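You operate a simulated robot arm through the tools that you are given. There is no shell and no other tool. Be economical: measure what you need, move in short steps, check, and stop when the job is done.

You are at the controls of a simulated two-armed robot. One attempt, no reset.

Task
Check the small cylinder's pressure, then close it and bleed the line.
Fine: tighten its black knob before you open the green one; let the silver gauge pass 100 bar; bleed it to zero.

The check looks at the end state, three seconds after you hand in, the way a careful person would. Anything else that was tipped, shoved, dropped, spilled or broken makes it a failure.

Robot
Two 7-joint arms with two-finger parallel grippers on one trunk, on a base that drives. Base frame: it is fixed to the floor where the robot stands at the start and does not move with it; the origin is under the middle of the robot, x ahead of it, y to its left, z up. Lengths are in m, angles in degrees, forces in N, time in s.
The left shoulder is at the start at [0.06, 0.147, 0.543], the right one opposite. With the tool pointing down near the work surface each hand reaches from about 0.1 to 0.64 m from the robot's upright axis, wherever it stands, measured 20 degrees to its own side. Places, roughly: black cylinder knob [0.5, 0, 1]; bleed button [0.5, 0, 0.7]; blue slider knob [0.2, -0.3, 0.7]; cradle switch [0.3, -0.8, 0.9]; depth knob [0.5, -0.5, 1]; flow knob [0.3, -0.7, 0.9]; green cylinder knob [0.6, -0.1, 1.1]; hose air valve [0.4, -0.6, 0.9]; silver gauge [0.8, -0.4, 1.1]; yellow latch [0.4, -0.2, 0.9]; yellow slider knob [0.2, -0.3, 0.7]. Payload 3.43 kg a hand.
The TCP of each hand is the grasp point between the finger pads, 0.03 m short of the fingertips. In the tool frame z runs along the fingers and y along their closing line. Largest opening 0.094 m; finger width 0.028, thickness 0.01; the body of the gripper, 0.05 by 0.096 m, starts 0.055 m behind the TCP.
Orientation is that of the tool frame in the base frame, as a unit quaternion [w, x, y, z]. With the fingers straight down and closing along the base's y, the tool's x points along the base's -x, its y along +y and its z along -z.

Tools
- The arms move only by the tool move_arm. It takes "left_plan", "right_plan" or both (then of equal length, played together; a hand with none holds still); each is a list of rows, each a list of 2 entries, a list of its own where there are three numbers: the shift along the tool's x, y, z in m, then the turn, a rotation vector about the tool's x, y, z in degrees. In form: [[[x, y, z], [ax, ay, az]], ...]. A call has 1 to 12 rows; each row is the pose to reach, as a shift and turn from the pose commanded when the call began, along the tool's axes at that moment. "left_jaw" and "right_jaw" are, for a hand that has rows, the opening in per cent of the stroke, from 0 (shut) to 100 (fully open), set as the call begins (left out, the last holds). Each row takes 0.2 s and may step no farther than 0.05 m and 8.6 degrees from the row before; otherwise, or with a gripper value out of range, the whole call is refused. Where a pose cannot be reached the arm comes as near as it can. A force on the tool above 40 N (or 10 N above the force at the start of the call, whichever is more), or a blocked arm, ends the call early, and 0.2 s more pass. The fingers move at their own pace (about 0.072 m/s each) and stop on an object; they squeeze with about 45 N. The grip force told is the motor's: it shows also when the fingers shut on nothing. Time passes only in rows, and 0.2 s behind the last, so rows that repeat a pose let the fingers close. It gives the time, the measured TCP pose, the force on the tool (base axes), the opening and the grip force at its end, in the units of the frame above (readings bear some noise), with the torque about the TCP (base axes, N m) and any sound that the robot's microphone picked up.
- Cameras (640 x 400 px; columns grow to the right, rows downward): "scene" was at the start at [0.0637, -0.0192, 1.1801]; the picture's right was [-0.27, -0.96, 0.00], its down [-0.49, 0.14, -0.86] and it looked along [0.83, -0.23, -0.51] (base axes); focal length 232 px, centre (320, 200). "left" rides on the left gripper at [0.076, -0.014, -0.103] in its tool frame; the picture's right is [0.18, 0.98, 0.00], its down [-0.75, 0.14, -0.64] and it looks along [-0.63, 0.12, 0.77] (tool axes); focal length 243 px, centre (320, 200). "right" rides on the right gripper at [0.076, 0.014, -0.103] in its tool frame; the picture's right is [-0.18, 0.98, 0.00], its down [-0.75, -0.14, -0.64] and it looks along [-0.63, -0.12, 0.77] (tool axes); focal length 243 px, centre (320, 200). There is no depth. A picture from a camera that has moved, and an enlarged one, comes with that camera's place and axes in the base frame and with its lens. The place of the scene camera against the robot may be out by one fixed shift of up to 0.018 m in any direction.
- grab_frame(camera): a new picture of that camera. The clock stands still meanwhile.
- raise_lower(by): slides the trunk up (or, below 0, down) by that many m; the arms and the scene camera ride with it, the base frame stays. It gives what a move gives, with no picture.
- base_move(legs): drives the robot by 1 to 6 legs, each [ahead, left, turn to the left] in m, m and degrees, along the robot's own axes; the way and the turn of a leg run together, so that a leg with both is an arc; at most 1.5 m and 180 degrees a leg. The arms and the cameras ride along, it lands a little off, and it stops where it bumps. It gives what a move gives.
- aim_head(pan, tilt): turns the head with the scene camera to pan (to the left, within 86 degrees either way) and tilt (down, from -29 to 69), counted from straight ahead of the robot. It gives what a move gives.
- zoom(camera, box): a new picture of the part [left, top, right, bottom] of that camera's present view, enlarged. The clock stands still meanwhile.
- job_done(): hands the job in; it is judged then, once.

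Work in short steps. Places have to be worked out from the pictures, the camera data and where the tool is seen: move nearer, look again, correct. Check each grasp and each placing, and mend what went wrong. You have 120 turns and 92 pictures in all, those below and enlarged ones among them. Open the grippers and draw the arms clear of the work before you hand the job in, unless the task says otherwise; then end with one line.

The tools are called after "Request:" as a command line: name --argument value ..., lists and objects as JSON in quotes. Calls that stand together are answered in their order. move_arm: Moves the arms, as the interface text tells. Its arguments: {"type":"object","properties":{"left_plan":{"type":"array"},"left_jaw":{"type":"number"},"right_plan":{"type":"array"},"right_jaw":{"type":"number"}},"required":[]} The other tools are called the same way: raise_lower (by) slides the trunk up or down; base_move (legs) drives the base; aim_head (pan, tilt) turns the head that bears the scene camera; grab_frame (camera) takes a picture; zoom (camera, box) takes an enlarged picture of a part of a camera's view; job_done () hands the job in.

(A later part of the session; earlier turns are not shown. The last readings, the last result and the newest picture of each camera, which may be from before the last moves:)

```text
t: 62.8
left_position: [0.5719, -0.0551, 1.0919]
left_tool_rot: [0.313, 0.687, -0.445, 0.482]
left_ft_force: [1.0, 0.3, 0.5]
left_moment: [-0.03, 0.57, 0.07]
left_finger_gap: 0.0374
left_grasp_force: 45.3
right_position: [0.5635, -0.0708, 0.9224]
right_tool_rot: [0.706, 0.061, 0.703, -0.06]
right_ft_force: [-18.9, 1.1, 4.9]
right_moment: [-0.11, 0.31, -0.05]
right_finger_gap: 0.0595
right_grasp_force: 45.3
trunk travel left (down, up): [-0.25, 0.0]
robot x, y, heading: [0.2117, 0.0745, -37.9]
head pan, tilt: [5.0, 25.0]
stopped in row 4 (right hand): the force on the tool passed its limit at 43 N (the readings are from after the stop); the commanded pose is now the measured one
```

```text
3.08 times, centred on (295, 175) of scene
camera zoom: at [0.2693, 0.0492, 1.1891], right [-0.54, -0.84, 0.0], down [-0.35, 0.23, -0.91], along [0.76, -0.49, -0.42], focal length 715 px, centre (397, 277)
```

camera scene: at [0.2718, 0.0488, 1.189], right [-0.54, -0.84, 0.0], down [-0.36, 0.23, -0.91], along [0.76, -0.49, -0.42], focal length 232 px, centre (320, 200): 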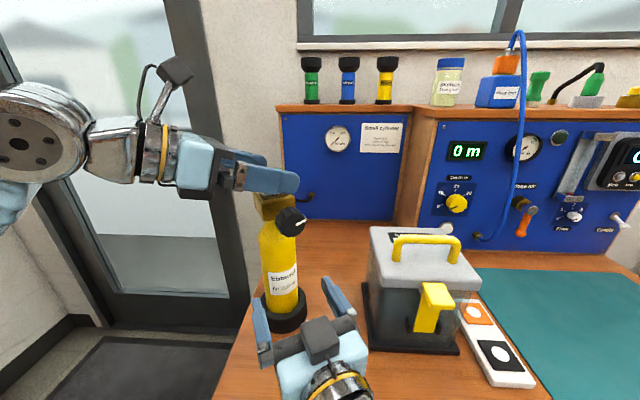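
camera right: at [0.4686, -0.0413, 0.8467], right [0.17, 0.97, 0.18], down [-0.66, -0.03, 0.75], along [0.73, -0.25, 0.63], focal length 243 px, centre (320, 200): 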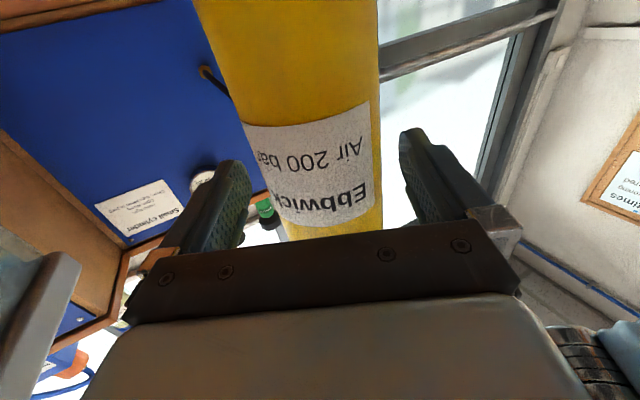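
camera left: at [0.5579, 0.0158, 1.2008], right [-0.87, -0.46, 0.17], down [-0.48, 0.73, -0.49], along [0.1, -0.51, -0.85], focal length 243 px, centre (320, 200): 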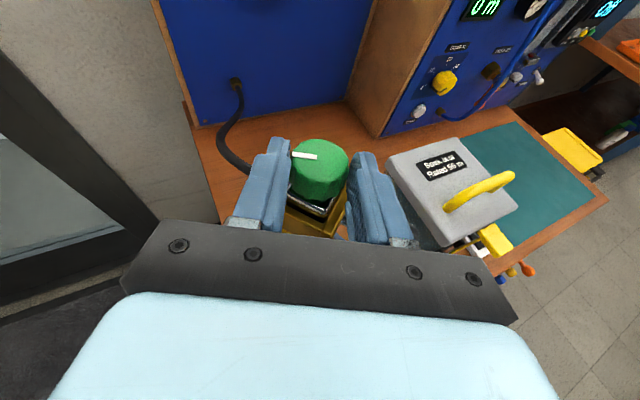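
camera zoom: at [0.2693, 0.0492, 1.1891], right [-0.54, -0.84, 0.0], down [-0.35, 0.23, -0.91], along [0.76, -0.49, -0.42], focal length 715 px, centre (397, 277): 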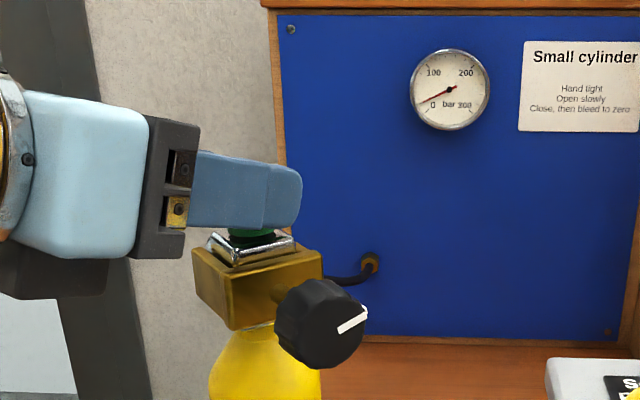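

The gauge has started to rise (about 30 bar), so clockwise is this valve's opening direction. The right grip is creeping off the body, so I'll re-seat it 10 mm deeper and check the gauge again.

Request:
move_arm --right_plan '[[[0, 0, 0], [0, 0, 0]], [[0, 0, 0], [0, 0, 0]], [[0, 0, 0.005], [0, 0, 0]], [[0, 0, 0.01], [0, 0, 0]], [[0, 0, 0.01], [0, 0, 0]]]' --right_jaw 95

Request:
grab_frame --camera "right"

Request:
zoom --camera "scene" --box '[210, 110, 380, 240]'

```text
t: 64.0
left_position: [0.5728, -0.0559, 1.0932]
left_tool_rot: [0.312, 0.686, -0.445, 0.483]
left_ft_force: [-6.9, 0.6, 8.0]
left_moment: [-0.47, 1.15, -0.14]
left_finger_gap: 0.0375
left_grasp_force: 45.3
right_position: [0.576, -0.0738, 0.9203]
right_tool_rot: [0.706, 0.061, 0.703, -0.06]
right_ft_force: [1.0, 0.8, 0.9]
right_moment: [0.01, 0.02, 0.01]
right_finger_gap: 0.0893
right_grasp_force: 0.0
trunk travel left (down, up): [-0.25, 0.0]
robot x, y, heading: [0.2069, 0.0745, -38.1]
head pan, tilt: [5.0, 25.0]
```

```text
30 pictures are left
camera right: at [0.4766, -0.0421, 0.8466], right [0.17, 0.97, 0.19], down [-0.66, -0.03, 0.75], along [0.73, -0.25, 0.63], focal length 243 px, centre (320, 200)
```

right: 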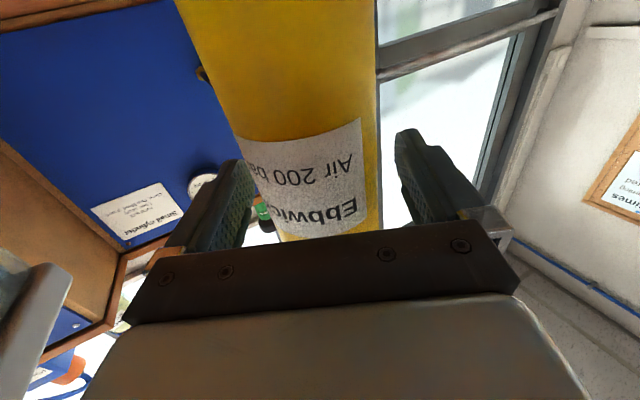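

```text
3.08 times, centred on (295, 175) of scene
camera zoom: at [0.2703, 0.049, 1.1891], right [-0.54, -0.84, 0.0], down [-0.35, 0.23, -0.91], along [0.76, -0.49, -0.42], focal length 715 px, centre (397, 277)
```

zoom: 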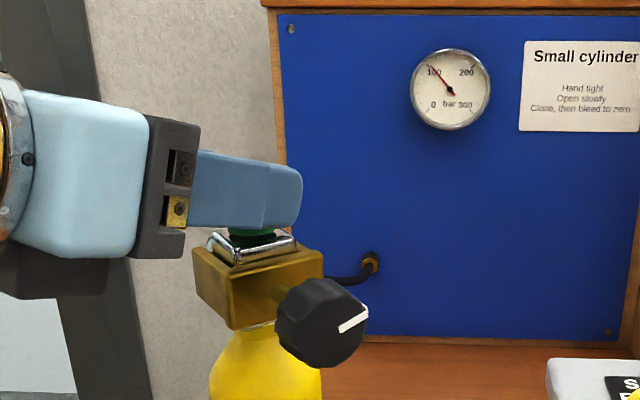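

The gauge is already at about 100 bar and rising, so opening happened during the held counter-clockwise turn and the gauge simply lags. I'll close the right hand on the body again and let the needle pass 100.

Request:
move_arm --right_plan '[[[0, 0, 0], [0, 0, 0]], [[0, 0, 0], [0, 0, 0]], [[0, 0, 0], [0, 0, 0]], [[0, 0, 0], [0, 0, 0]]]' --right_jaw 0

Request:
zoom --camera "scene" --box '[210, 110, 380, 240]'

```text
t: 65.0
left_position: [0.5738, -0.0549, 1.0935]
left_tool_rot: [0.312, 0.686, -0.445, 0.483]
left_ft_force: [-6.9, -0.1, 10.8]
left_moment: [-0.77, 0.57, -0.15]
left_finger_gap: 0.0375
left_grasp_force: 44.6
right_position: [0.5757, -0.072, 0.9206]
right_tool_rot: [0.706, 0.061, 0.703, -0.06]
right_ft_force: [1.6, 2.1, 1.2]
right_moment: [0.2, 0.1, 0.0]
right_finger_gap: 0.0627
right_grasp_force: 45.1
trunk travel left (down, up): [-0.25, 0.0]
robot x, y, heading: [0.2115, 0.0771, -37.9]
head pan, tilt: [5.0, 25.0]
```

```text
3.08 times, centred on (295, 175) of scene
camera zoom: at [0.2704, 0.0491, 1.1891], right [-0.54, -0.84, 0.0], down [-0.35, 0.23, -0.91], along [0.76, -0.49, -0.42], focal length 715 px, centre (397, 277)
```

zoom: 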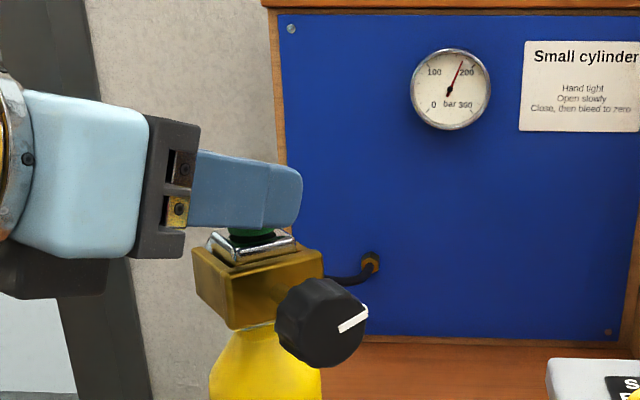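

The needle is past 170 bar, so the pressure check is done. Now I'll close: turn clockwise with the body held, watching for the stop.

Request:
move_arm --left_plan '[[[0, -0.0009, 0], [-5.64, 0, 2.05]], [[0, -0.0019, 0.0002], [-11.28, 0, 4.1]], [[0.0001, -0.0028, 0.0004], [-16.9, 0, 6.16]], [[0.0003, -0.0037, 0.0007], [-22.6, 0, 8.2]], [[0.0004, -0.0045, 0.0011], [-28.2, 0, 10.26]], [[0.0004, -0.0045, 0.0011], [-28.2, 0, 10.26]]]'

Request:
grab_frame --camera "left"

Request:
zoom --camera "scene" --box '[210, 110, 380, 240]'

```text
t: 66.3
left_position: [0.5809, -0.0537, 1.0923]
left_tool_rot: [-0.425, -0.552, 0.605, -0.386]
left_ft_force: [-1.0, 3.7, 2.2]
left_moment: [0.09, 0.7, 0.0]
left_finger_gap: 0.0375
left_grasp_force: 44.9
right_position: [0.575, -0.0724, 0.9212]
right_tool_rot: [0.705, 0.063, 0.704, -0.061]
right_ft_force: [-8.4, 1.8, 1.7]
right_moment: [0.67, -0.16, 0.05]
right_finger_gap: 0.0627
right_grasp_force: 44.8
trunk travel left (down, up): [-0.25, 0.0]
robot x, y, heading: [0.2116, 0.0783, -38.1]
head pan, tilt: [5.0, 25.0]
stopped in row 6 (right hand): the force on the tool passed its limit at 40 N (the readings are from after the stop); the commanded pose is now the measured one
```

```text
27 pictures are left
camera left: at [0.6017, 0.016, 1.2], right [-0.98, 0.03, 0.17], down [-0.06, 0.87, -0.49], along [-0.16, -0.49, -0.85], focal length 243 px, centre (320, 200)
```

left: 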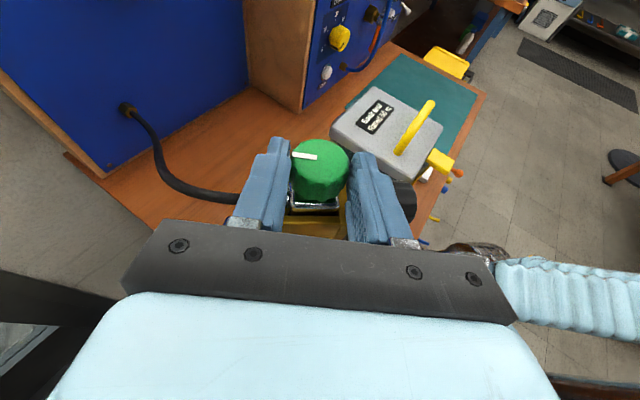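

```text
3.08 times, centred on (295, 175) of scene
camera zoom: at [0.2701, 0.0495, 1.1891], right [-0.54, -0.84, 0.0], down [-0.35, 0.23, -0.91], along [0.76, -0.49, -0.42], focal length 715 px, centre (397, 277)
```

zoom: 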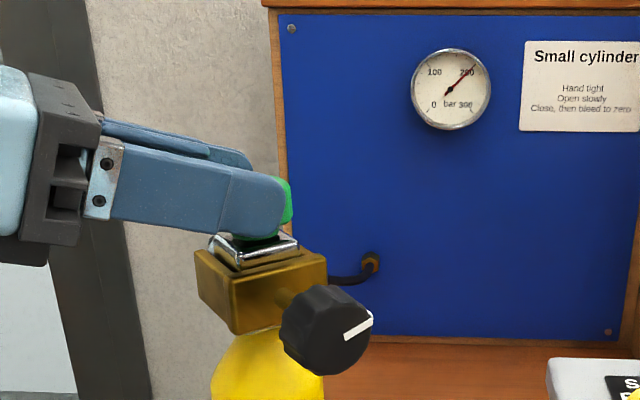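

The knob turned freely a further 30° clockwise and the gauge is at 200, so on this valve clockwise really does open, and the counter-clockwise stop where it started is closed. I'll turn it back counter-clockwise toward that stop.

Request:
move_arm --left_plan '[[[0, 0.0011, 0], [5.64, 0, -2.05]], [[0.0001, 0.0023, 0.0002], [11.28, 0, -4.1]], [[0.0002, 0.0034, 0.0005], [16.9, 0, -6.16]], [[0.0003, 0.0045, 0.0009], [22.6, 0, -8.2]], [[0.0005, 0.0055, 0.0014], [28.2, 0, -10.26]], [[0.0005, 0.0055, 0.0014], [28.2, 0, -10.26]]]'

Request:
move_arm --left_plan '[[[0, 0.0011, 0], [5.64, 0, -2.05]], [[0.0001, 0.0023, 0.0002], [11.28, 0, -4.1]], [[0.0002, 0.0034, 0.0005], [16.9, 0, -6.16]], [[0.0003, 0.0045, 0.0009], [22.6, 0, -8.2]], [[0.0005, 0.0055, 0.0014], [28.2, 0, -10.26]], [[0.0005, 0.0055, 0.0014], [28.2, 0, -10.26]]]'

Request:
grab_frame --camera "left"

```text
t: 67.7
left_position: [0.5737, -0.056, 1.0923]
left_tool_rot: [0.311, 0.689, -0.442, 0.483]
left_ft_force: [-25.3, 1.7, 3.0]
left_moment: [-0.15, 1.69, -0.44]
left_finger_gap: 0.0373
left_grasp_force: 45.5
right_position: [0.5754, -0.073, 0.9219]
right_tool_rot: [0.706, 0.062, 0.703, -0.059]
right_ft_force: [30.3, 2.5, 9.0]
right_moment: [0.55, 0.76, -0.11]
right_finger_gap: 0.0628
right_grasp_force: 44.5
trunk travel left (down, up): [-0.25, 0.0]
robot x, y, heading: [0.2098, 0.0783, -37.9]
head pan, tilt: [5.0, 25.0]
```

```text
t: 68.9
left_position: [0.5691, -0.0598, 1.0935]
left_tool_rot: [0.184, 0.775, -0.259, 0.545]
left_ft_force: [-2.0, -1.2, 1.4]
left_moment: [-0.45, 0.25, -0.04]
left_finger_gap: 0.0374
left_grasp_force: 45.0
right_position: [0.5752, -0.0714, 0.9196]
right_tool_rot: [0.706, 0.059, 0.703, -0.06]
right_ft_force: [-2.1, 1.4, 3.5]
right_moment: [-0.01, 0.0, -0.07]
right_finger_gap: 0.063
right_grasp_force: 45.0
trunk travel left (down, up): [-0.25, 0.0]
robot x, y, heading: [0.2132, 0.0744, -38.0]
head pan, tilt: [5.0, 25.0]
stopped in row 5 (right hand): the force on the tool passed its limit at 43 N (the readings are from after the stop); the commanded pose is now the measured one
```

```text
25 pictures are left
camera left: at [0.522, -0.0044, 1.2], right [-0.54, -0.82, 0.18], down [-0.77, 0.4, -0.49], along [0.33, -0.4, -0.85], focal length 243 px, centre (320, 200)
```

left: 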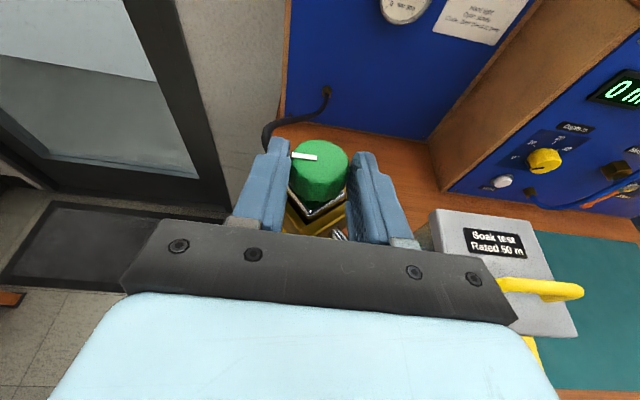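

No slip yet; the stop should be about 10–15° further. I'll turn gently on and watch the vertical torque.

Request:
move_arm --left_plan '[[[0, 0.0005, 0], [2.82, 0, -1.03]], [[0, 0.001, 0], [5.64, 0, -2.05]], [[0, 0.0015, 0.0001], [8.46, 0, -3.08]], [[0.0001, 0.002, 0.0002], [11.28, 0, -4.1]], [[0.0001, 0.0025, 0.0003], [14.1, 0, -5.13]], [[0.0002, 0.003, 0.0004], [16.9, 0, -6.16]], [[0.0002, 0.003, 0.0004], [16.9, 0, -6.16]]]'

Request:
grab_frame --camera "left"

Request:
grab_frame --camera "scene"

```text
t: 70.5
left_position: [0.5673, -0.0627, 1.0917]
left_tool_rot: [0.096, 0.807, -0.135, 0.567]
left_ft_force: [-16.0, -18.1, 6.1]
left_moment: [-1.16, 0.75, -0.89]
left_finger_gap: 0.0375
left_grasp_force: 45.0
right_position: [0.5744, -0.0709, 0.9212]
right_tool_rot: [0.705, 0.058, 0.704, -0.06]
right_ft_force: [17.6, 18.4, 1.6]
right_moment: [-1.46, 0.88, 0.35]
right_finger_gap: 0.0629
right_grasp_force: 45.2
trunk travel left (down, up): [-0.25, 0.0]
robot x, y, heading: [0.2116, 0.0769, -38.0]
head pan, tilt: [5.0, 25.0]
```

```text
24 pictures are left
camera left: at [0.5067, -0.0246, 1.2], right [-0.26, -0.95, 0.18], down [-0.86, 0.15, -0.49], along [0.44, -0.28, -0.85], focal length 243 px, centre (320, 200)
```

left: 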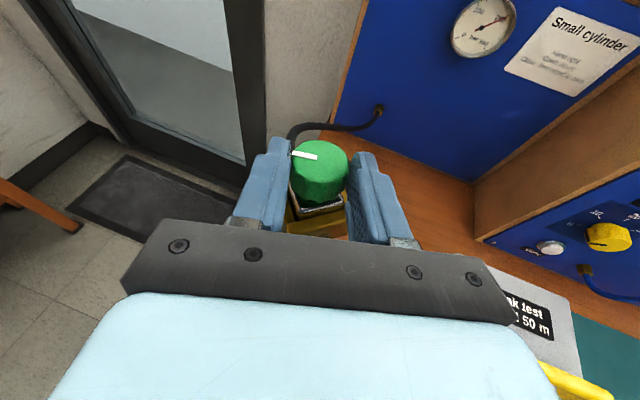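

```text
23 pictures are left
camera scene: at [0.271, 0.0491, 1.1891], right [-0.54, -0.84, 0.0], down [-0.35, 0.23, -0.91], along [0.76, -0.49, -0.42], focal length 232 px, centre (320, 200)
```

scene: 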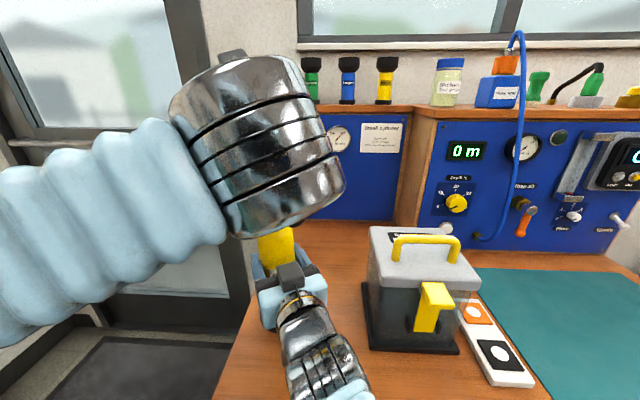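

The torque reached 0.9 N m with a little slip, and the mark is back at its original angle to the block: the valve is at its closed stop. I'll release the green knob and back the left hand away so the gauge is visible.

Request:
move_arm --left_plan '[[[0, 0, 0], [0, 0, 0]], [[0, 0, 0], [0, 0, 0]], [[0, 0, 0], [0, 0, 0]], [[0, 0, 0], [0, 0, 0]], [[0.005, 0, -0.03], [0, 0, 0]], [[0.01, 0, -0.06], [0, 0, 0]], [[0.01, 0, -0.09], [0, 0, 0]], [[0.01, 0, -0.12], [0, 0, 0]], [[0.01, -0.03, -0.15], [0, 0, 0]], [[0.01, -0.06, -0.17], [0, 0, 0]]]' --left_jaw 100

Request:
grab_frame --camera "scene"

```text
t: 72.7
left_position: [0.5054, 0.0388, 1.1437]
left_tool_rot: [0.045, 0.841, -0.086, 0.533]
left_ft_force: [-0.6, -0.4, -0.4]
left_moment: [0.08, -0.02, 0.02]
left_finger_gap: 0.0939
left_grasp_force: 0.0
left hand out of reach, approached as far as the arm can: row 9
right_position: [0.5769, -0.0722, 0.9209]
right_tool_rot: [0.706, 0.06, 0.703, -0.059]
right_ft_force: [0.5, 7.8, 2.4]
right_moment: [0.85, -0.56, 0.21]
right_finger_gap: 0.0629
right_grasp_force: 44.7
trunk travel left (down, up): [-0.25, 0.0]
robot x, y, heading: [0.2106, 0.0752, -38.1]
head pan, tilt: [5.0, 25.0]
stopped in row 10 (left hand): the arm was blocked; the commanded pose is now the measured one
```

```text
22 pictures are left
camera scene: at [0.2798, 0.0625, 1.2036], right [-0.39, -0.92, 0.0], down [-0.25, 0.11, -0.96], along [0.89, -0.37, -0.27], focal length 232 px, centre (320, 200)
```

scene: 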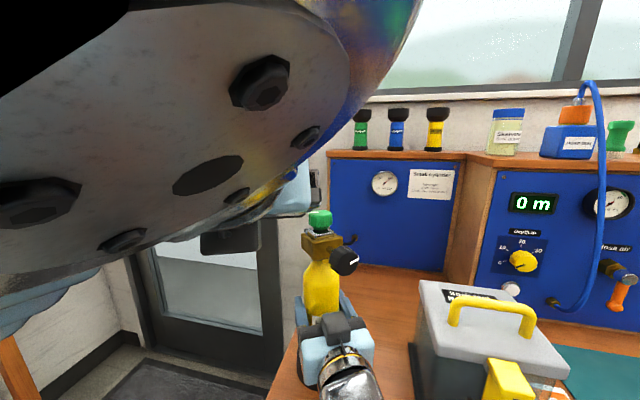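

The left elbow nudged the head while backing out. I'll move the left hand to the left and yaw it back the way it came, freeing the head.

Request:
move_arm --left_plan '[[[0, -0.02, 0], [-5.4, 0, 2.6]], [[0, -0.04, 0], [-10.8, 0, 5.2]], [[0, -0.06, 0], [-16.2, 0, 7.7]], [[0, -0.08, 0], [-21.6, 0, 10.3]], [[0, -0.1, 0], [-27, 0, 12.9]], [[0, -0.12, 0], [-32.4, 0, 15.5]], [[0, -0.14, 0], [-37.8, 0, 18]], [[0, -0.14, 0], [-37.8, 0, 18]]]'

Request:
aim_head --pan 5 --tilt 25

Request:
grab_frame --camera "scene"

```text
t: 74.5
left_position: [0.5233, 0.1842, 1.1505]
left_tool_rot: [0.245, 0.746, -0.386, 0.484]
left_ft_force: [-1.1, -0.5, 0.0]
left_moment: [0.0, 0.0, 0.01]
left_finger_gap: 0.094
left_grasp_force: 0.1
right_position: [0.5754, -0.0734, 0.9213]
right_tool_rot: [0.706, 0.059, 0.704, -0.061]
right_ft_force: [-3.5, 13.0, 8.7]
right_moment: [0.92, -0.25, -0.07]
right_finger_gap: 0.0626
right_grasp_force: 44.9
trunk travel left (down, up): [-0.25, 0.0]
robot x, y, heading: [0.2127, 0.0747, -38.0]
head pan, tilt: [5.0, 25.0]
```

```text
t: 75.1
left_position: [0.5238, 0.1836, 1.149]
left_tool_rot: [0.246, 0.746, -0.386, 0.484]
left_ft_force: [-0.6, 0.4, 0.1]
left_moment: [0.0, 0.0, -0.01]
left_finger_gap: 0.094
left_grasp_force: 0.0
right_position: [0.576, -0.0727, 0.9215]
right_tool_rot: [0.705, 0.06, 0.704, -0.062]
right_ft_force: [-2.4, 12.6, 9.7]
right_moment: [0.88, -0.35, -0.05]
right_finger_gap: 0.0631
right_grasp_force: 44.6
trunk travel left (down, up): [-0.25, 0.0]
robot x, y, heading: [0.2101, 0.077, -37.8]
head pan, tilt: [5.0, 25.0]
```

```text
21 pictures are left
camera scene: at [0.2706, 0.0503, 1.1891], right [-0.54, -0.84, 0.0], down [-0.35, 0.23, -0.91], along [0.76, -0.49, -0.42], focal length 232 px, centre (320, 200)
```

scene: 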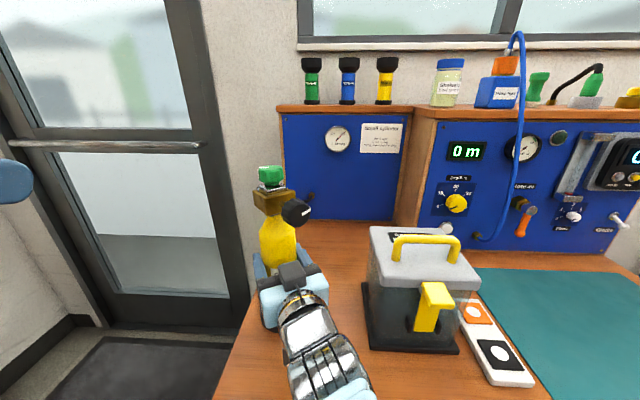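

The head is free and the gauge is visible. The cylinder is still swivelled about 36°, so I'll turn it back to its original facing with the right hand.

Request:
move_arm --right_plan '[[[0, 0, 0], [6, 0, 0]], [[0, 0, 0], [12, 0, 0]], [[0, 0, 0], [18, 0, 0]], [[0, 0, 0], [24, 0, 0]], [[0, 0, 0], [30, 0, 0]], [[0, 0, 0], [36, 0, 0]], [[0, 0, 0], [36, 0, 0]]]'

Request:
grab_frame --camera "scene"

```text
t: 75.5
left_position: [0.5233, 0.1881, 1.1478]
left_tool_rot: [0.245, 0.747, -0.384, 0.484]
left_ft_force: [-0.3, 0.3, -0.7]
left_moment: [-0.05, 0.02, -0.03]
left_finger_gap: 0.094
left_grasp_force: 0.0
right_position: [0.5717, -0.0809, 0.9225]
right_tool_rot: [0.7, 0.108, 0.702, -0.07]
right_ft_force: [-0.4, 41.5, 4.1]
right_moment: [1.08, 0.25, 1.1]
right_finger_gap: 0.0643
right_grasp_force: 45.0
trunk travel left (down, up): [-0.25, 0.0]
robot x, y, heading: [0.2134, 0.0786, -38.0]
head pan, tilt: [5.0, 25.0]
stopped in row 2 (right hand): the force on the tool passed its limit at 87 N (the readings are from after the stop); the commanded pose is now the measured one
```

```text
20 pictures are left
camera scene: at [0.2713, 0.0542, 1.189], right [-0.54, -0.84, 0.0], down [-0.36, 0.23, -0.91], along [0.76, -0.49, -0.42], focal length 232 px, centre (320, 200)
```

scene: 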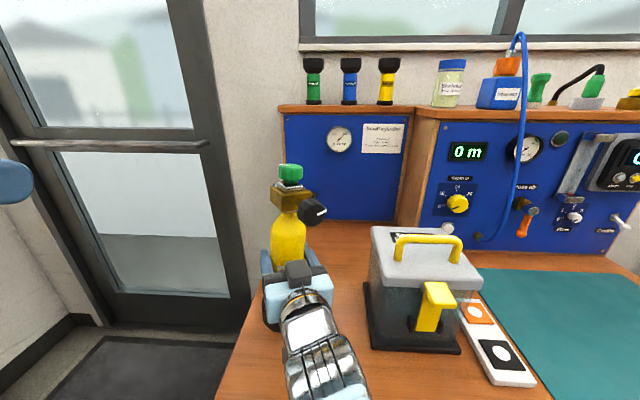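

A force spike stopped it: the hand is rolled about 3° and the cylinder is leaning slightly. I'll put the hand gently back to where it was.

Request:
move_arm --right_plan '[[[0, 0.003, 0.001], [-1.5, 0, -1]], [[0, 0.006, 0.0015], [-3, 0, -2]], [[0, 0.009, 0.002], [-4.5, 0, -3]], [[0, 0.009, 0.002], [-4.5, 0, -3]]]'

Request:
grab_frame --camera "scene"

```text
t: 76.5
left_position: [0.5229, 0.1852, 1.1479]
left_tool_rot: [0.245, 0.746, -0.384, 0.485]
left_ft_force: [-0.6, -0.2, -0.3]
left_moment: [0.03, 0.0, 0.04]
left_finger_gap: 0.094
left_grasp_force: 0.1
right_position: [0.5758, -0.0787, 0.9222]
right_tool_rot: [0.702, 0.063, 0.707, -0.062]
right_ft_force: [-11.6, 17.7, 5.1]
right_moment: [1.13, 0.82, -0.23]
right_finger_gap: 0.064
right_grasp_force: 44.8
trunk travel left (down, up): [-0.25, 0.0]
robot x, y, heading: [0.2141, 0.0762, -37.8]
head pan, tilt: [5.0, 25.0]
```

```text
19 pictures are left
camera scene: at [0.2702, 0.051, 1.1891], right [-0.54, -0.84, 0.0], down [-0.35, 0.23, -0.91], along [0.76, -0.49, -0.42], focal length 232 px, centre (320, 200)
```

scene: 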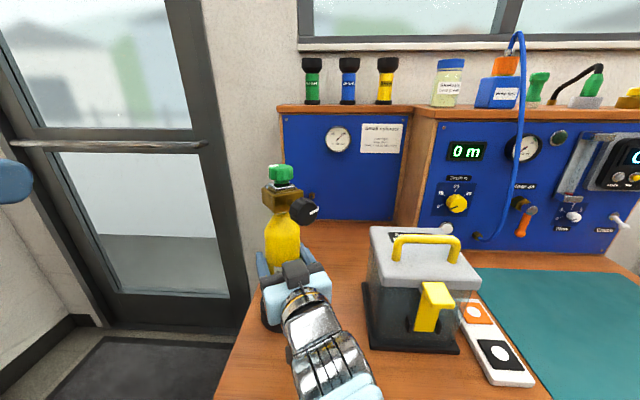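

The cylinder still leans slightly. I'll shift the hand the remaining 6 mm back, then check.

Request:
move_arm --right_plan '[[[0, 0.003, 0], [0, 0, -0.7]], [[0, 0.006, 0], [0, 0, -1.4]], [[0, 0.008, 0], [0, 0, -2]], [[0, 0.008, 0], [0, 0, -2]]]'

Request:
zoom --camera "scene" --box '[200, 110, 400, 340]'

```text
t: 77.5
left_position: [0.5232, 0.1834, 1.1478]
left_tool_rot: [0.245, 0.747, -0.385, 0.484]
left_ft_force: [-0.4, 0.6, -0.6]
left_moment: [0.02, -0.02, -0.01]
left_finger_gap: 0.094
left_grasp_force: 0.1
right_position: [0.576, -0.0716, 0.9215]
right_tool_rot: [0.699, 0.053, 0.709, -0.075]
right_ft_force: [-3.7, -0.5, -2.2]
right_moment: [0.02, -0.09, 0.03]
right_finger_gap: 0.0639
right_grasp_force: 45.4
trunk travel left (down, up): [-0.25, 0.0]
robot x, y, heading: [0.2105, 0.0767, -37.8]
head pan, tilt: [5.0, 25.0]
```

```text
1.74 times, centred on (300, 225) of scene
camera zoom: at [0.2713, 0.0493, 1.189], right [-0.54, -0.84, 0.0], down [-0.35, 0.23, -0.91], along [0.76, -0.49, -0.42], focal length 404 px, centre (355, 156)
```

zoom: 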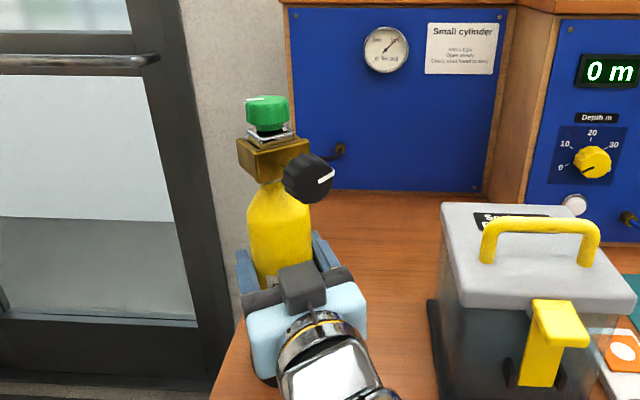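

Forces are near zero and the cylinder is upright again. I'll open the right hand and withdraw it straight back along its fingers.

Request:
move_arm --right_plan '[[[0, 0, 0], [0, 0, 0]], [[0, 0, 0], [0, 0, 0]], [[0, 0, 0], [0, 0, 0]], [[0, 0, -0.03], [0, 0, 0]], [[0, 0, -0.06], [0, 0, 0]], [[0, 0, -0.09], [0, 0, 0]], [[0, 0, -0.11], [0, 0, 0]], [[0, 0, -0.11], [0, 0, 0]]]' --right_jaw 100

Request:
grab_frame --camera "scene"

```text
t: 79.3
left_position: [0.5248, 0.1833, 1.1485]
left_tool_rot: [0.245, 0.746, -0.385, 0.484]
left_ft_force: [-0.5, 0.3, -0.1]
left_moment: [-0.03, 0.0, 0.02]
left_finger_gap: 0.0941
left_grasp_force: 0.0
right_position: [0.4689, -0.0508, 0.9224]
right_tool_rot: [0.7, 0.052, 0.709, -0.075]
right_ft_force: [-0.7, -0.4, 1.1]
right_moment: [0.02, 0.02, 0.0]
right_finger_gap: 0.0938
right_grasp_force: 0.1
trunk travel left (down, up): [-0.25, 0.0]
robot x, y, heading: [0.2135, 0.0755, -37.9]
head pan, tilt: [5.0, 25.0]
```

```text
17 pictures are left
camera scene: at [0.2713, 0.0495, 1.189], right [-0.54, -0.84, 0.0], down [-0.36, 0.23, -0.91], along [0.76, -0.49, -0.42], focal length 232 px, centre (320, 200)
```

scene: 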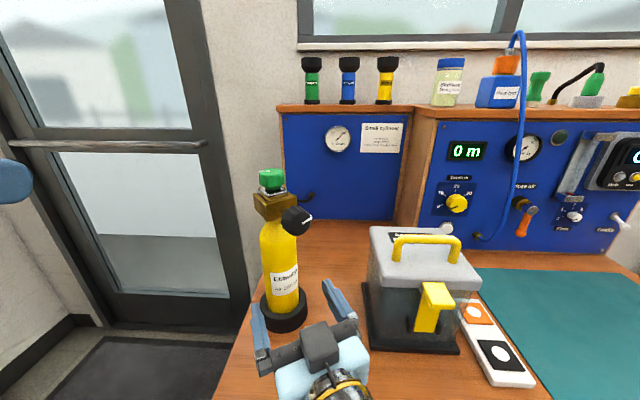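

The cylinder stands upright in its original place. I'll drive back 0.22 m to make room for pressing the Bleed button on the table's front edge.

Request:
base_move --legs '[[-0.22, 0, 0]]'

Request:
aim_head --pan 8 --tilt 32

Request:
grab_frame --camera "scene"

```text
t: 81.0
left_position: [0.3489, 0.3193, 1.1478]
left_tool_rot: [0.245, 0.746, -0.385, 0.484]
left_ft_force: [-0.2, 0.2, -0.3]
left_moment: [-0.03, -0.01, 0.0]
left_finger_gap: 0.0941
left_grasp_force: 0.1
right_position: [0.2935, 0.0845, 0.923]
right_tool_rot: [0.699, 0.051, 0.709, -0.075]
right_ft_force: [1.0, -0.3, -0.5]
right_moment: [-0.03, 0.02, -0.01]
right_finger_gap: 0.0941
right_grasp_force: 0.0
trunk travel left (down, up): [-0.25, 0.0]
robot x, y, heading: [0.0361, 0.2127, -37.9]
head pan, tilt: [5.0, 25.0]
```

```text
t: 81.7
left_position: [0.3475, 0.3183, 1.1484]
left_tool_rot: [0.245, 0.747, -0.385, 0.484]
left_ft_force: [0.1, 0.2, 0.3]
left_moment: [0.0, -0.01, 0.01]
left_finger_gap: 0.094
left_grasp_force: 0.0
right_position: [0.2937, 0.0849, 0.9223]
right_tool_rot: [0.7, 0.051, 0.709, -0.074]
right_ft_force: [0.5, -0.2, -0.6]
right_moment: [0.0, 0.01, -0.01]
right_finger_gap: 0.0939
right_grasp_force: 0.0
trunk travel left (down, up): [-0.25, 0.0]
robot x, y, heading: [0.0359, 0.2142, -37.9]
head pan, tilt: [8.0, 32.0]
```

```text
16 pictures are left
camera scene: at [0.0961, 0.1912, 1.178], right [-0.5, -0.87, 0.0], down [-0.46, 0.26, -0.85], along [0.74, -0.42, -0.53], focal length 232 px, centre (320, 200)
```

scene: 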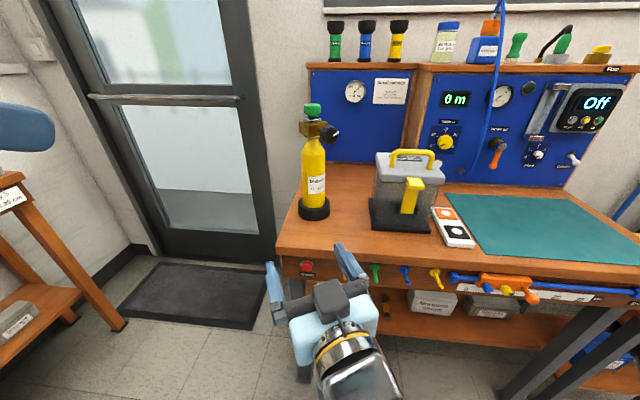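

With good parallax the Bleed button is at about (0.470, 0.017, 0.723), facing me. I'll close the right fingers and bring that hand, pointing square at the table, to 0.10 m in front of it.

Request:
move_arm --right_plan '[[[0.025, 0.002, 0.02], [3.75, 0, 0]], [[0.05, 0.004, 0.035], [7.5, 0, 0]], [[0.075, 0.007, 0.05], [11.25, 0, 0]], [[0.1, 0.009, 0.065], [15, 0, 0]], [[0.125, 0.011, 0.08], [18.75, 0, 0]], [[0.15, 0.013, 0.09], [22.5, 0, 0]], [[0.175, 0.016, 0.0987], [26.25, 0, 0]], [[0.201, 0.018, 0.0987], [30, 0, 0]], [[0.201, 0.018, 0.0987], [30, 0, 0]]]' --right_jaw 0

Request:
grab_frame --camera "right"

Request:
grab_frame --camera "scene"

```text
t: 82.5
left_position: [0.3482, 0.3195, 1.1486]
left_tool_rot: [0.245, 0.747, -0.386, 0.483]
left_ft_force: [0.5, -0.9, -0.6]
left_moment: [-0.03, 0.02, 0.03]
left_finger_gap: 0.0939
left_grasp_force: 0.1
right_position: [0.295, 0.0211, 0.9184]
right_tool_rot: [0.734, 0.196, 0.641, -0.111]
right_ft_force: [-0.1, 0.9, 0.0]
right_moment: [0.01, 0.01, 0.01]
right_finger_gap: 0.0001
right_grasp_force: 10.6
trunk travel left (down, up): [-0.25, 0.0]
robot x, y, heading: [0.0371, 0.2132, -37.9]
head pan, tilt: [8.0, 32.0]
stopped in row 3 (right hand): the arm was blocked; the commanded pose is now the measured one
```

```text
15 pictures are left
camera right: at [0.2205, 0.0838, 0.837], right [0.38, 0.87, 0.32], down [-0.75, 0.08, 0.66], along [0.54, -0.49, 0.68], focal length 243 px, centre (320, 200)
```

right: 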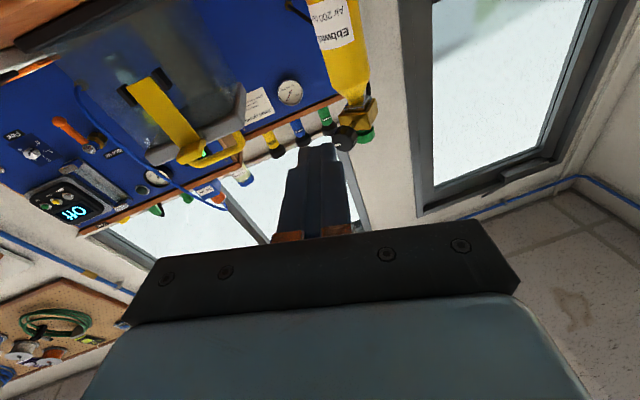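

```text
14 pictures are left
camera scene: at [0.0963, 0.191, 1.1779], right [-0.5, -0.87, 0.0], down [-0.46, 0.26, -0.85], along [0.74, -0.42, -0.53], focal length 232 px, centre (320, 200)
```

scene: 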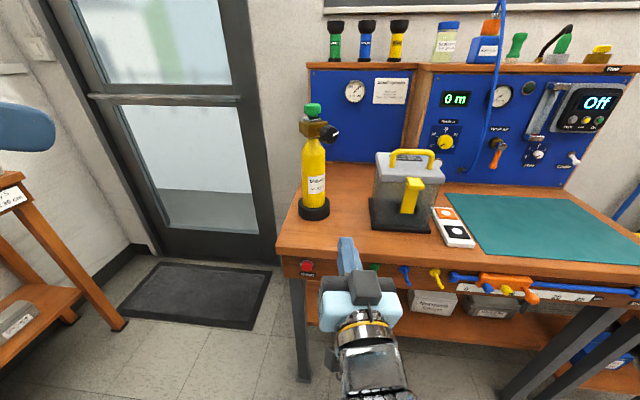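

The right arm folds into itself there, so the left arm should press the button. I'll move the right hand off to the right, and lower the left hand with fingers closed while yawing it square to the table.

Request:
move_arm --right_plan '[[[0, -0.04, 0], [0, 0, 0]], [[0, -0.08, 0], [0, 0, 0]], [[0, -0.12, 0], [0, 0, 0]], [[0, -0.16, 0], [0, 0, 0]], [[0, -0.2, 0], [0, 0, 0]]]'

Request:
move_arm --left_plan '[[[-0.036, 0, 0.016], [1.6, 0, -0.73]], [[-0.073, 0, 0.033], [3.2, 0, -1.5]], [[-0.109, 0, 0.049], [4.9, 0, -2.2]], [[-0.146, 0, 0.066], [6.5, 0, -2.9]], [[-0.182, 0, 0.082], [8.1, 0, -3.7]], [[-0.219, 0, 0.099], [9.7, 0, -4.4]], [[-0.255, 0, 0.115], [11.4, 0, -5.1]], [[-0.292, 0, 0.132], [13, 0, -5.9]], [[-0.328, 0, 0.148], [14.6, 0, -6.6]], [[-0.328, 0, 0.148], [14.6, 0, -6.6]]]' --left_jaw 0

Request:
grab_frame --camera "left"

```text
t: 83.7
left_position: [0.348, 0.3182, 1.1485]
left_tool_rot: [0.245, 0.746, -0.386, 0.484]
left_ft_force: [-0.2, 0.3, -0.1]
left_moment: [0.0, 0.02, 0.02]
left_finger_gap: 0.0942
left_grasp_force: 0.0
right_position: [0.2326, -0.18, 0.9348]
right_tool_rot: [0.734, 0.194, 0.641, -0.111]
right_ft_force: [0.7, 0.2, 0.0]
right_moment: [0.04, 0.02, 0.02]
right_finger_gap: 0.0
right_grasp_force: 33.0
right hand out of reach, approached as far as the arm can: row 1, 2, 3, 4, 5
trunk travel left (down, up): [-0.25, 0.0]
robot x, y, heading: [0.0387, 0.2097, -38.0]
head pan, tilt: [8.0, 32.0]
```

```text
t: 85.8
left_position: [0.3497, 0.348, 0.8367]
left_tool_rot: [0.175, 0.794, -0.277, 0.513]
left_ft_force: [-0.4, -0.6, 0.4]
left_moment: [-0.04, 0.04, 0.01]
left_finger_gap: 0.0002
left_grasp_force: 33.7
left hand out of reach, approached as far as the arm can: row 8, 9, 10
right_position: [0.2312, -0.1799, 0.9353]
right_tool_rot: [0.734, 0.196, 0.64, -0.112]
right_ft_force: [0.2, -1.2, -0.4]
right_moment: [-0.01, 0.0, 0.0]
right_finger_gap: 0.0
right_grasp_force: 32.8
trunk travel left (down, up): [-0.25, 0.0]
robot x, y, heading: [0.0338, 0.2124, -37.7]
head pan, tilt: [8.0, 32.0]
```

```text
13 pictures are left
camera left: at [0.3109, 0.3979, 0.9506], right [-0.55, -0.82, 0.16], down [-0.79, 0.45, -0.42], along [0.28, -0.36, -0.89], focal length 243 px, centre (320, 200)
```

left: 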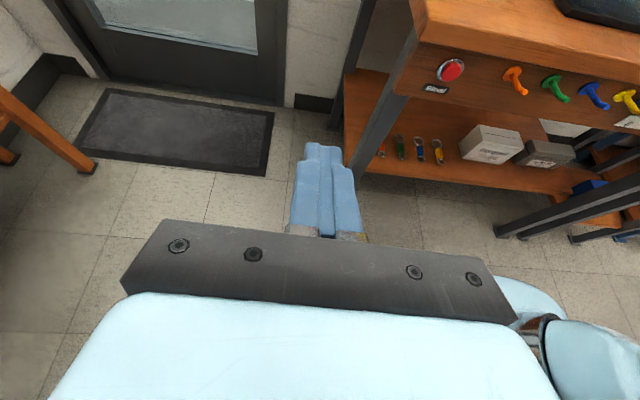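

From the left camera the button is at about (0.463, 0.015, 0.733). I'll move the left hand to a standoff with the fingertips about 0.07 m in front of it.

Request:
move_arm --left_plan '[[[0, 0.03, 0.025], [0, 0, 0]], [[0, 0.06, 0.055], [0, 0, 0]], [[0, 0.09, 0.085], [0, 0, 0]], [[0, 0.12, 0.12], [0, 0, 0]], [[0, 0.15, 0.15], [0, 0, 0]], [[0, 0.175, 0.185], [0, 0, 0]], [[0, 0.193, 0.216], [0, 0, 0]], [[0, 0.193, 0.216], [0, 0, 0]]]'

Request:
grab_frame --camera "left"

```text
t: 87.7
left_position: [0.3972, 0.0339, 0.7857]
left_tool_rot: [0.176, 0.793, -0.278, 0.513]
left_ft_force: [-0.8, 1.1, 0.2]
left_moment: [0.0, 0.0, 0.02]
left_finger_gap: 0.0001
left_grasp_force: 32.9
left hand out of reach, approached as far as the arm can: row 1, 2, 3, 4, 5, 6, 7, 8
right_position: [0.2314, -0.1794, 0.9357]
right_tool_rot: [0.734, 0.195, 0.641, -0.112]
right_ft_force: [0.5, -0.3, -0.3]
right_moment: [0.01, 0.04, 0.01]
right_finger_gap: 0.0
right_grasp_force: 33.0
trunk travel left (down, up): [-0.25, 0.0]
robot x, y, heading: [0.0339, 0.2122, -38.0]
head pan, tilt: [8.0, 32.0]
```

```text
12 pictures are left
camera left: at [0.358, 0.0831, 0.8994], right [-0.55, -0.82, 0.16], down [-0.79, 0.45, -0.42], along [0.28, -0.36, -0.89], focal length 243 px, centre (320, 200)
```

left: 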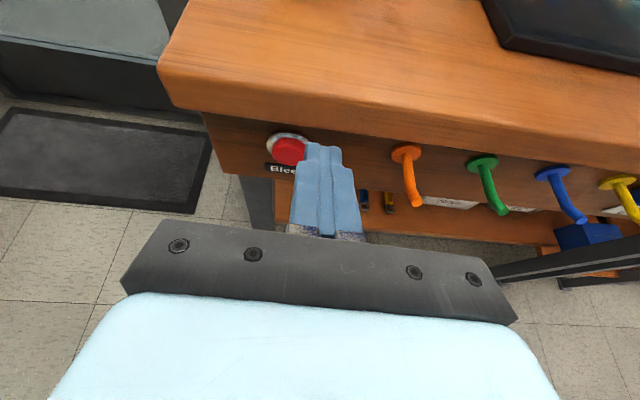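

The button resolves to (0.462, 0.012, 0.733). The hand can't go low enough in this pose, so I'll lower the trunk 0.045 m, which brings the fingertips level with it.

Request:
raise_lower --by -0.045

Request:
move_arm --left_plan '[[[0, -0.011, 0], [0, 0, 0]], [[0, -0.022, 0], [0, 0, 0]], [[0, -0.022, 0], [0, 0, 0]]]'

Request:
grab_frame --camera "left"

```text
t: 88.5
left_position: [0.3979, 0.0335, 0.7425]
left_tool_rot: [0.175, 0.794, -0.277, 0.513]
left_ft_force: [0.7, -0.2, 0.2]
left_moment: [0.07, -0.02, 0.0]
left_finger_gap: 0.0
left_grasp_force: 33.1
right_position: [0.2326, -0.1795, 0.8906]
right_tool_rot: [0.734, 0.195, 0.641, -0.111]
right_ft_force: [-0.1, -0.1, 0.6]
right_moment: [-0.01, 0.0, -0.01]
right_finger_gap: 0.0001
right_grasp_force: 33.3
trunk travel left (down, up): [-0.205, 0.045]
robot x, y, heading: [0.0378, 0.2089, -37.7]
head pan, tilt: [8.0, 32.0]
```

```text
t: 89.3
left_position: [0.4132, 0.0444, 0.749]
left_tool_rot: [0.176, 0.793, -0.278, 0.513]
left_ft_force: [0.6, -0.3, 0.7]
left_moment: [0.01, -0.02, -0.01]
left_finger_gap: 0.0
left_grasp_force: 33.2
left hand out of reach, approached as far as the arm can: row 1, 2, 3
right_position: [0.2316, -0.18, 0.8907]
right_tool_rot: [0.734, 0.194, 0.641, -0.111]
right_ft_force: [0.2, -0.3, 0.5]
right_moment: [0.01, -0.02, 0.02]
right_finger_gap: 0.0
right_grasp_force: 33.2
trunk travel left (down, up): [-0.205, 0.045]
robot x, y, heading: [0.0321, 0.2111, -37.6]
head pan, tilt: [8.0, 32.0]
```

```text
11 pictures are left
camera left: at [0.3735, 0.0945, 0.8613], right [-0.55, -0.82, 0.16], down [-0.79, 0.45, -0.42], along [0.28, -0.36, -0.89], focal length 243 px, centre (320, 200)
```

left: 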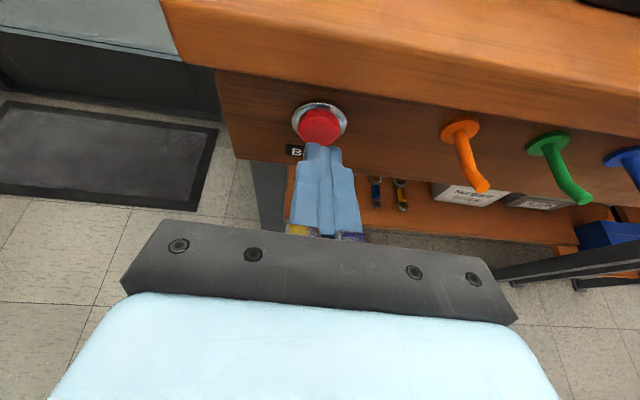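

The fingertips are right in line with the red button, about 0.03 m short. I'll press forward horizontally in small steps.

Request:
move_arm --left_plan '[[[0.0062, 0, 0.0137], [0, 0, 0]], [[0.0104, 0, 0.0228], [0, 0, 0]], [[0.0124, 0, 0.0273], [0, 0, 0]], [[0.0145, 0, 0.0319], [0, 0, 0]], [[0.0155, 0, 0.0342], [0, 0, 0]], [[0.0155, 0, 0.0342], [0, 0, 0]]]'

Request:
zoom --camera "scene" --box '[260, 60, 420, 300]'

```text
t: 90.2
left_position: [0.432, 0.0293, 0.7476]
left_tool_rot: [0.176, 0.792, -0.278, 0.514]
left_ft_force: [-22.5, 24.2, 7.6]
left_moment: [-0.23, -0.16, 0.26]
left_finger_gap: 0.0
left_grasp_force: 33.4
right_position: [0.2294, -0.1783, 0.8916]
right_tool_rot: [0.735, 0.195, 0.64, -0.112]
right_ft_force: [0.3, -0.6, -0.2]
right_moment: [-0.03, -0.01, -0.01]
right_finger_gap: 0.0003
right_grasp_force: 33.2
trunk travel left (down, up): [-0.205, 0.045]
robot x, y, heading: [0.0373, 0.2146, -37.7]
head pan, tilt: [8.0, 32.0]
heard: click
stopped in row 4 (left hand): the force on the tool passed its limit at 55 N (the readings are from after the stop); the commanded pose is now the measured one
```

```text
1.67 times, centred on (340, 180) of scene
camera zoom: at [0.0937, 0.1936, 1.1332], right [-0.5, -0.87, 0.0], down [-0.46, 0.26, -0.85], along [0.74, -0.42, -0.53], focal length 388 px, centre (287, 233)
```

zoom: 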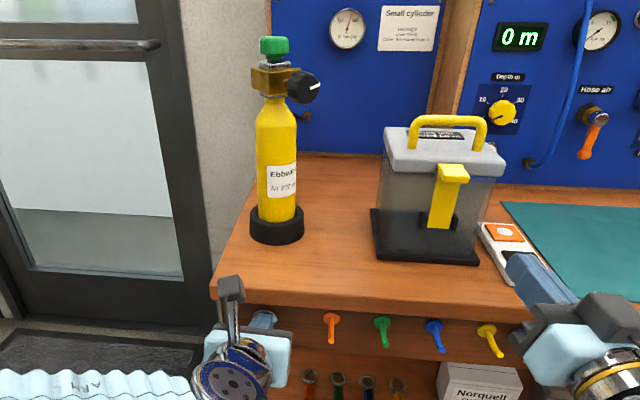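

It clicked, and the needle has already dropped to about 150 bar. I'll hold the button in and watch.

Request:
move_arm --left_plan '[[[0, 0, 0], [0, 0, 0]], [[0, 0, 0], [0, 0, 0]], [[0, 0, 0], [0, 0, 0]], [[0, 0, 0], [0, 0, 0]], [[0, 0, 0], [0, 0, 0]], [[0, 0, 0], [0, 0, 0]], [[0, 0, 0], [0, 0, 0]], [[0, 0, 0], [0, 0, 0]], [[0, 0, 0], [0, 0, 0]], [[0, 0, 0], [0, 0, 0]], [[0, 0, 0], [0, 0, 0]], [[0, 0, 0], [0, 0, 0]]]'

Request:
zoom --camera "scene" --box '[310, 60, 400, 120]'

```text
t: 92.8
left_position: [0.4328, 0.0274, 0.7475]
left_tool_rot: [0.175, 0.793, -0.278, 0.514]
left_ft_force: [-27.3, 25.3, 6.3]
left_moment: [-0.18, -0.17, 0.15]
left_finger_gap: 0.0002
left_grasp_force: 33.0
right_position: [0.2294, -0.1774, 0.8923]
right_tool_rot: [0.735, 0.194, 0.64, -0.111]
right_ft_force: [-0.3, 0.1, -0.7]
right_moment: [0.0, -0.02, -0.02]
right_finger_gap: 0.0001
right_grasp_force: 33.0
trunk travel left (down, up): [-0.205, 0.045]
robot x, y, heading: [0.0383, 0.2151, -37.7]
head pan, tilt: [8.0, 32.0]
```

```text
6.67 times, centred on (355, 90) of scene
camera zoom: at [0.0936, 0.1934, 1.1331], right [-0.5, -0.87, 0.0], down [-0.46, 0.26, -0.85], along [0.74, -0.42, -0.53], focal length 1550 px, centre (87, 933)
```

zoom: 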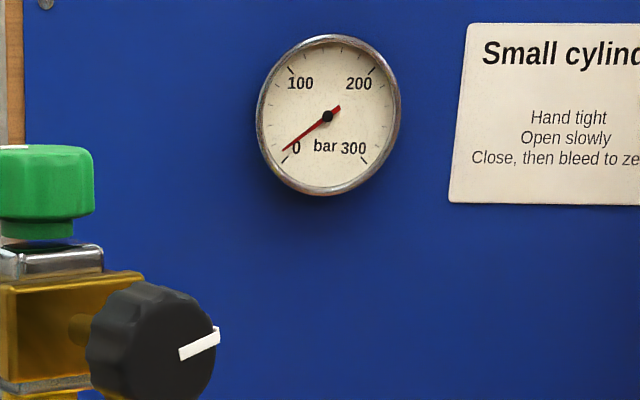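

The needle is almost at zero. I'll hold it in another 2.4 s.

Request:
move_arm --left_plan '[[[0, 0, 0], [0, 0, 0]], [[0, 0, 0], [0, 0, 0]], [[0, 0, 0], [0, 0, 0]], [[0, 0, 0], [0, 0, 0]], [[0, 0, 0], [0, 0, 0]], [[0, 0, 0], [0, 0, 0]], [[0, 0, 0], [0, 0, 0]], [[0, 0, 0], [0, 0, 0]], [[0, 0, 0], [0, 0, 0]], [[0, 0, 0], [0, 0, 0]], [[0, 0, 0], [0, 0, 0]], [[0, 0, 0], [0, 0, 0]]]'

Request:
zoom --camera "scene" --box '[310, 60, 400, 120]'

```text
t: 95.4
left_position: [0.4321, 0.028, 0.7476]
left_tool_rot: [0.175, 0.793, -0.278, 0.513]
left_ft_force: [-29.4, 24.4, 4.0]
left_moment: [-0.1, -0.1, 0.11]
left_finger_gap: 0.0003
left_grasp_force: 33.2
right_position: [0.2293, -0.1774, 0.8933]
right_tool_rot: [0.736, 0.195, 0.639, -0.111]
right_ft_force: [-0.1, -0.1, 0.3]
right_moment: [0.0, -0.03, 0.0]
right_finger_gap: 0.0
right_grasp_force: 32.7
trunk travel left (down, up): [-0.205, 0.045]
robot x, y, heading: [0.0363, 0.2151, -37.9]
head pan, tilt: [8.0, 32.0]
```

```text
6.67 times, centred on (355, 90) of scene
camera zoom: at [0.0935, 0.1932, 1.1331], right [-0.5, -0.87, 0.0], down [-0.46, 0.26, -0.85], along [0.74, -0.42, -0.53], focal length 1550 px, centre (87, 933)
```

zoom: 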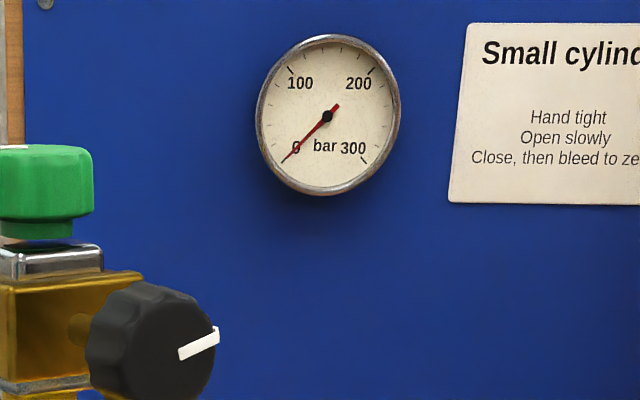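

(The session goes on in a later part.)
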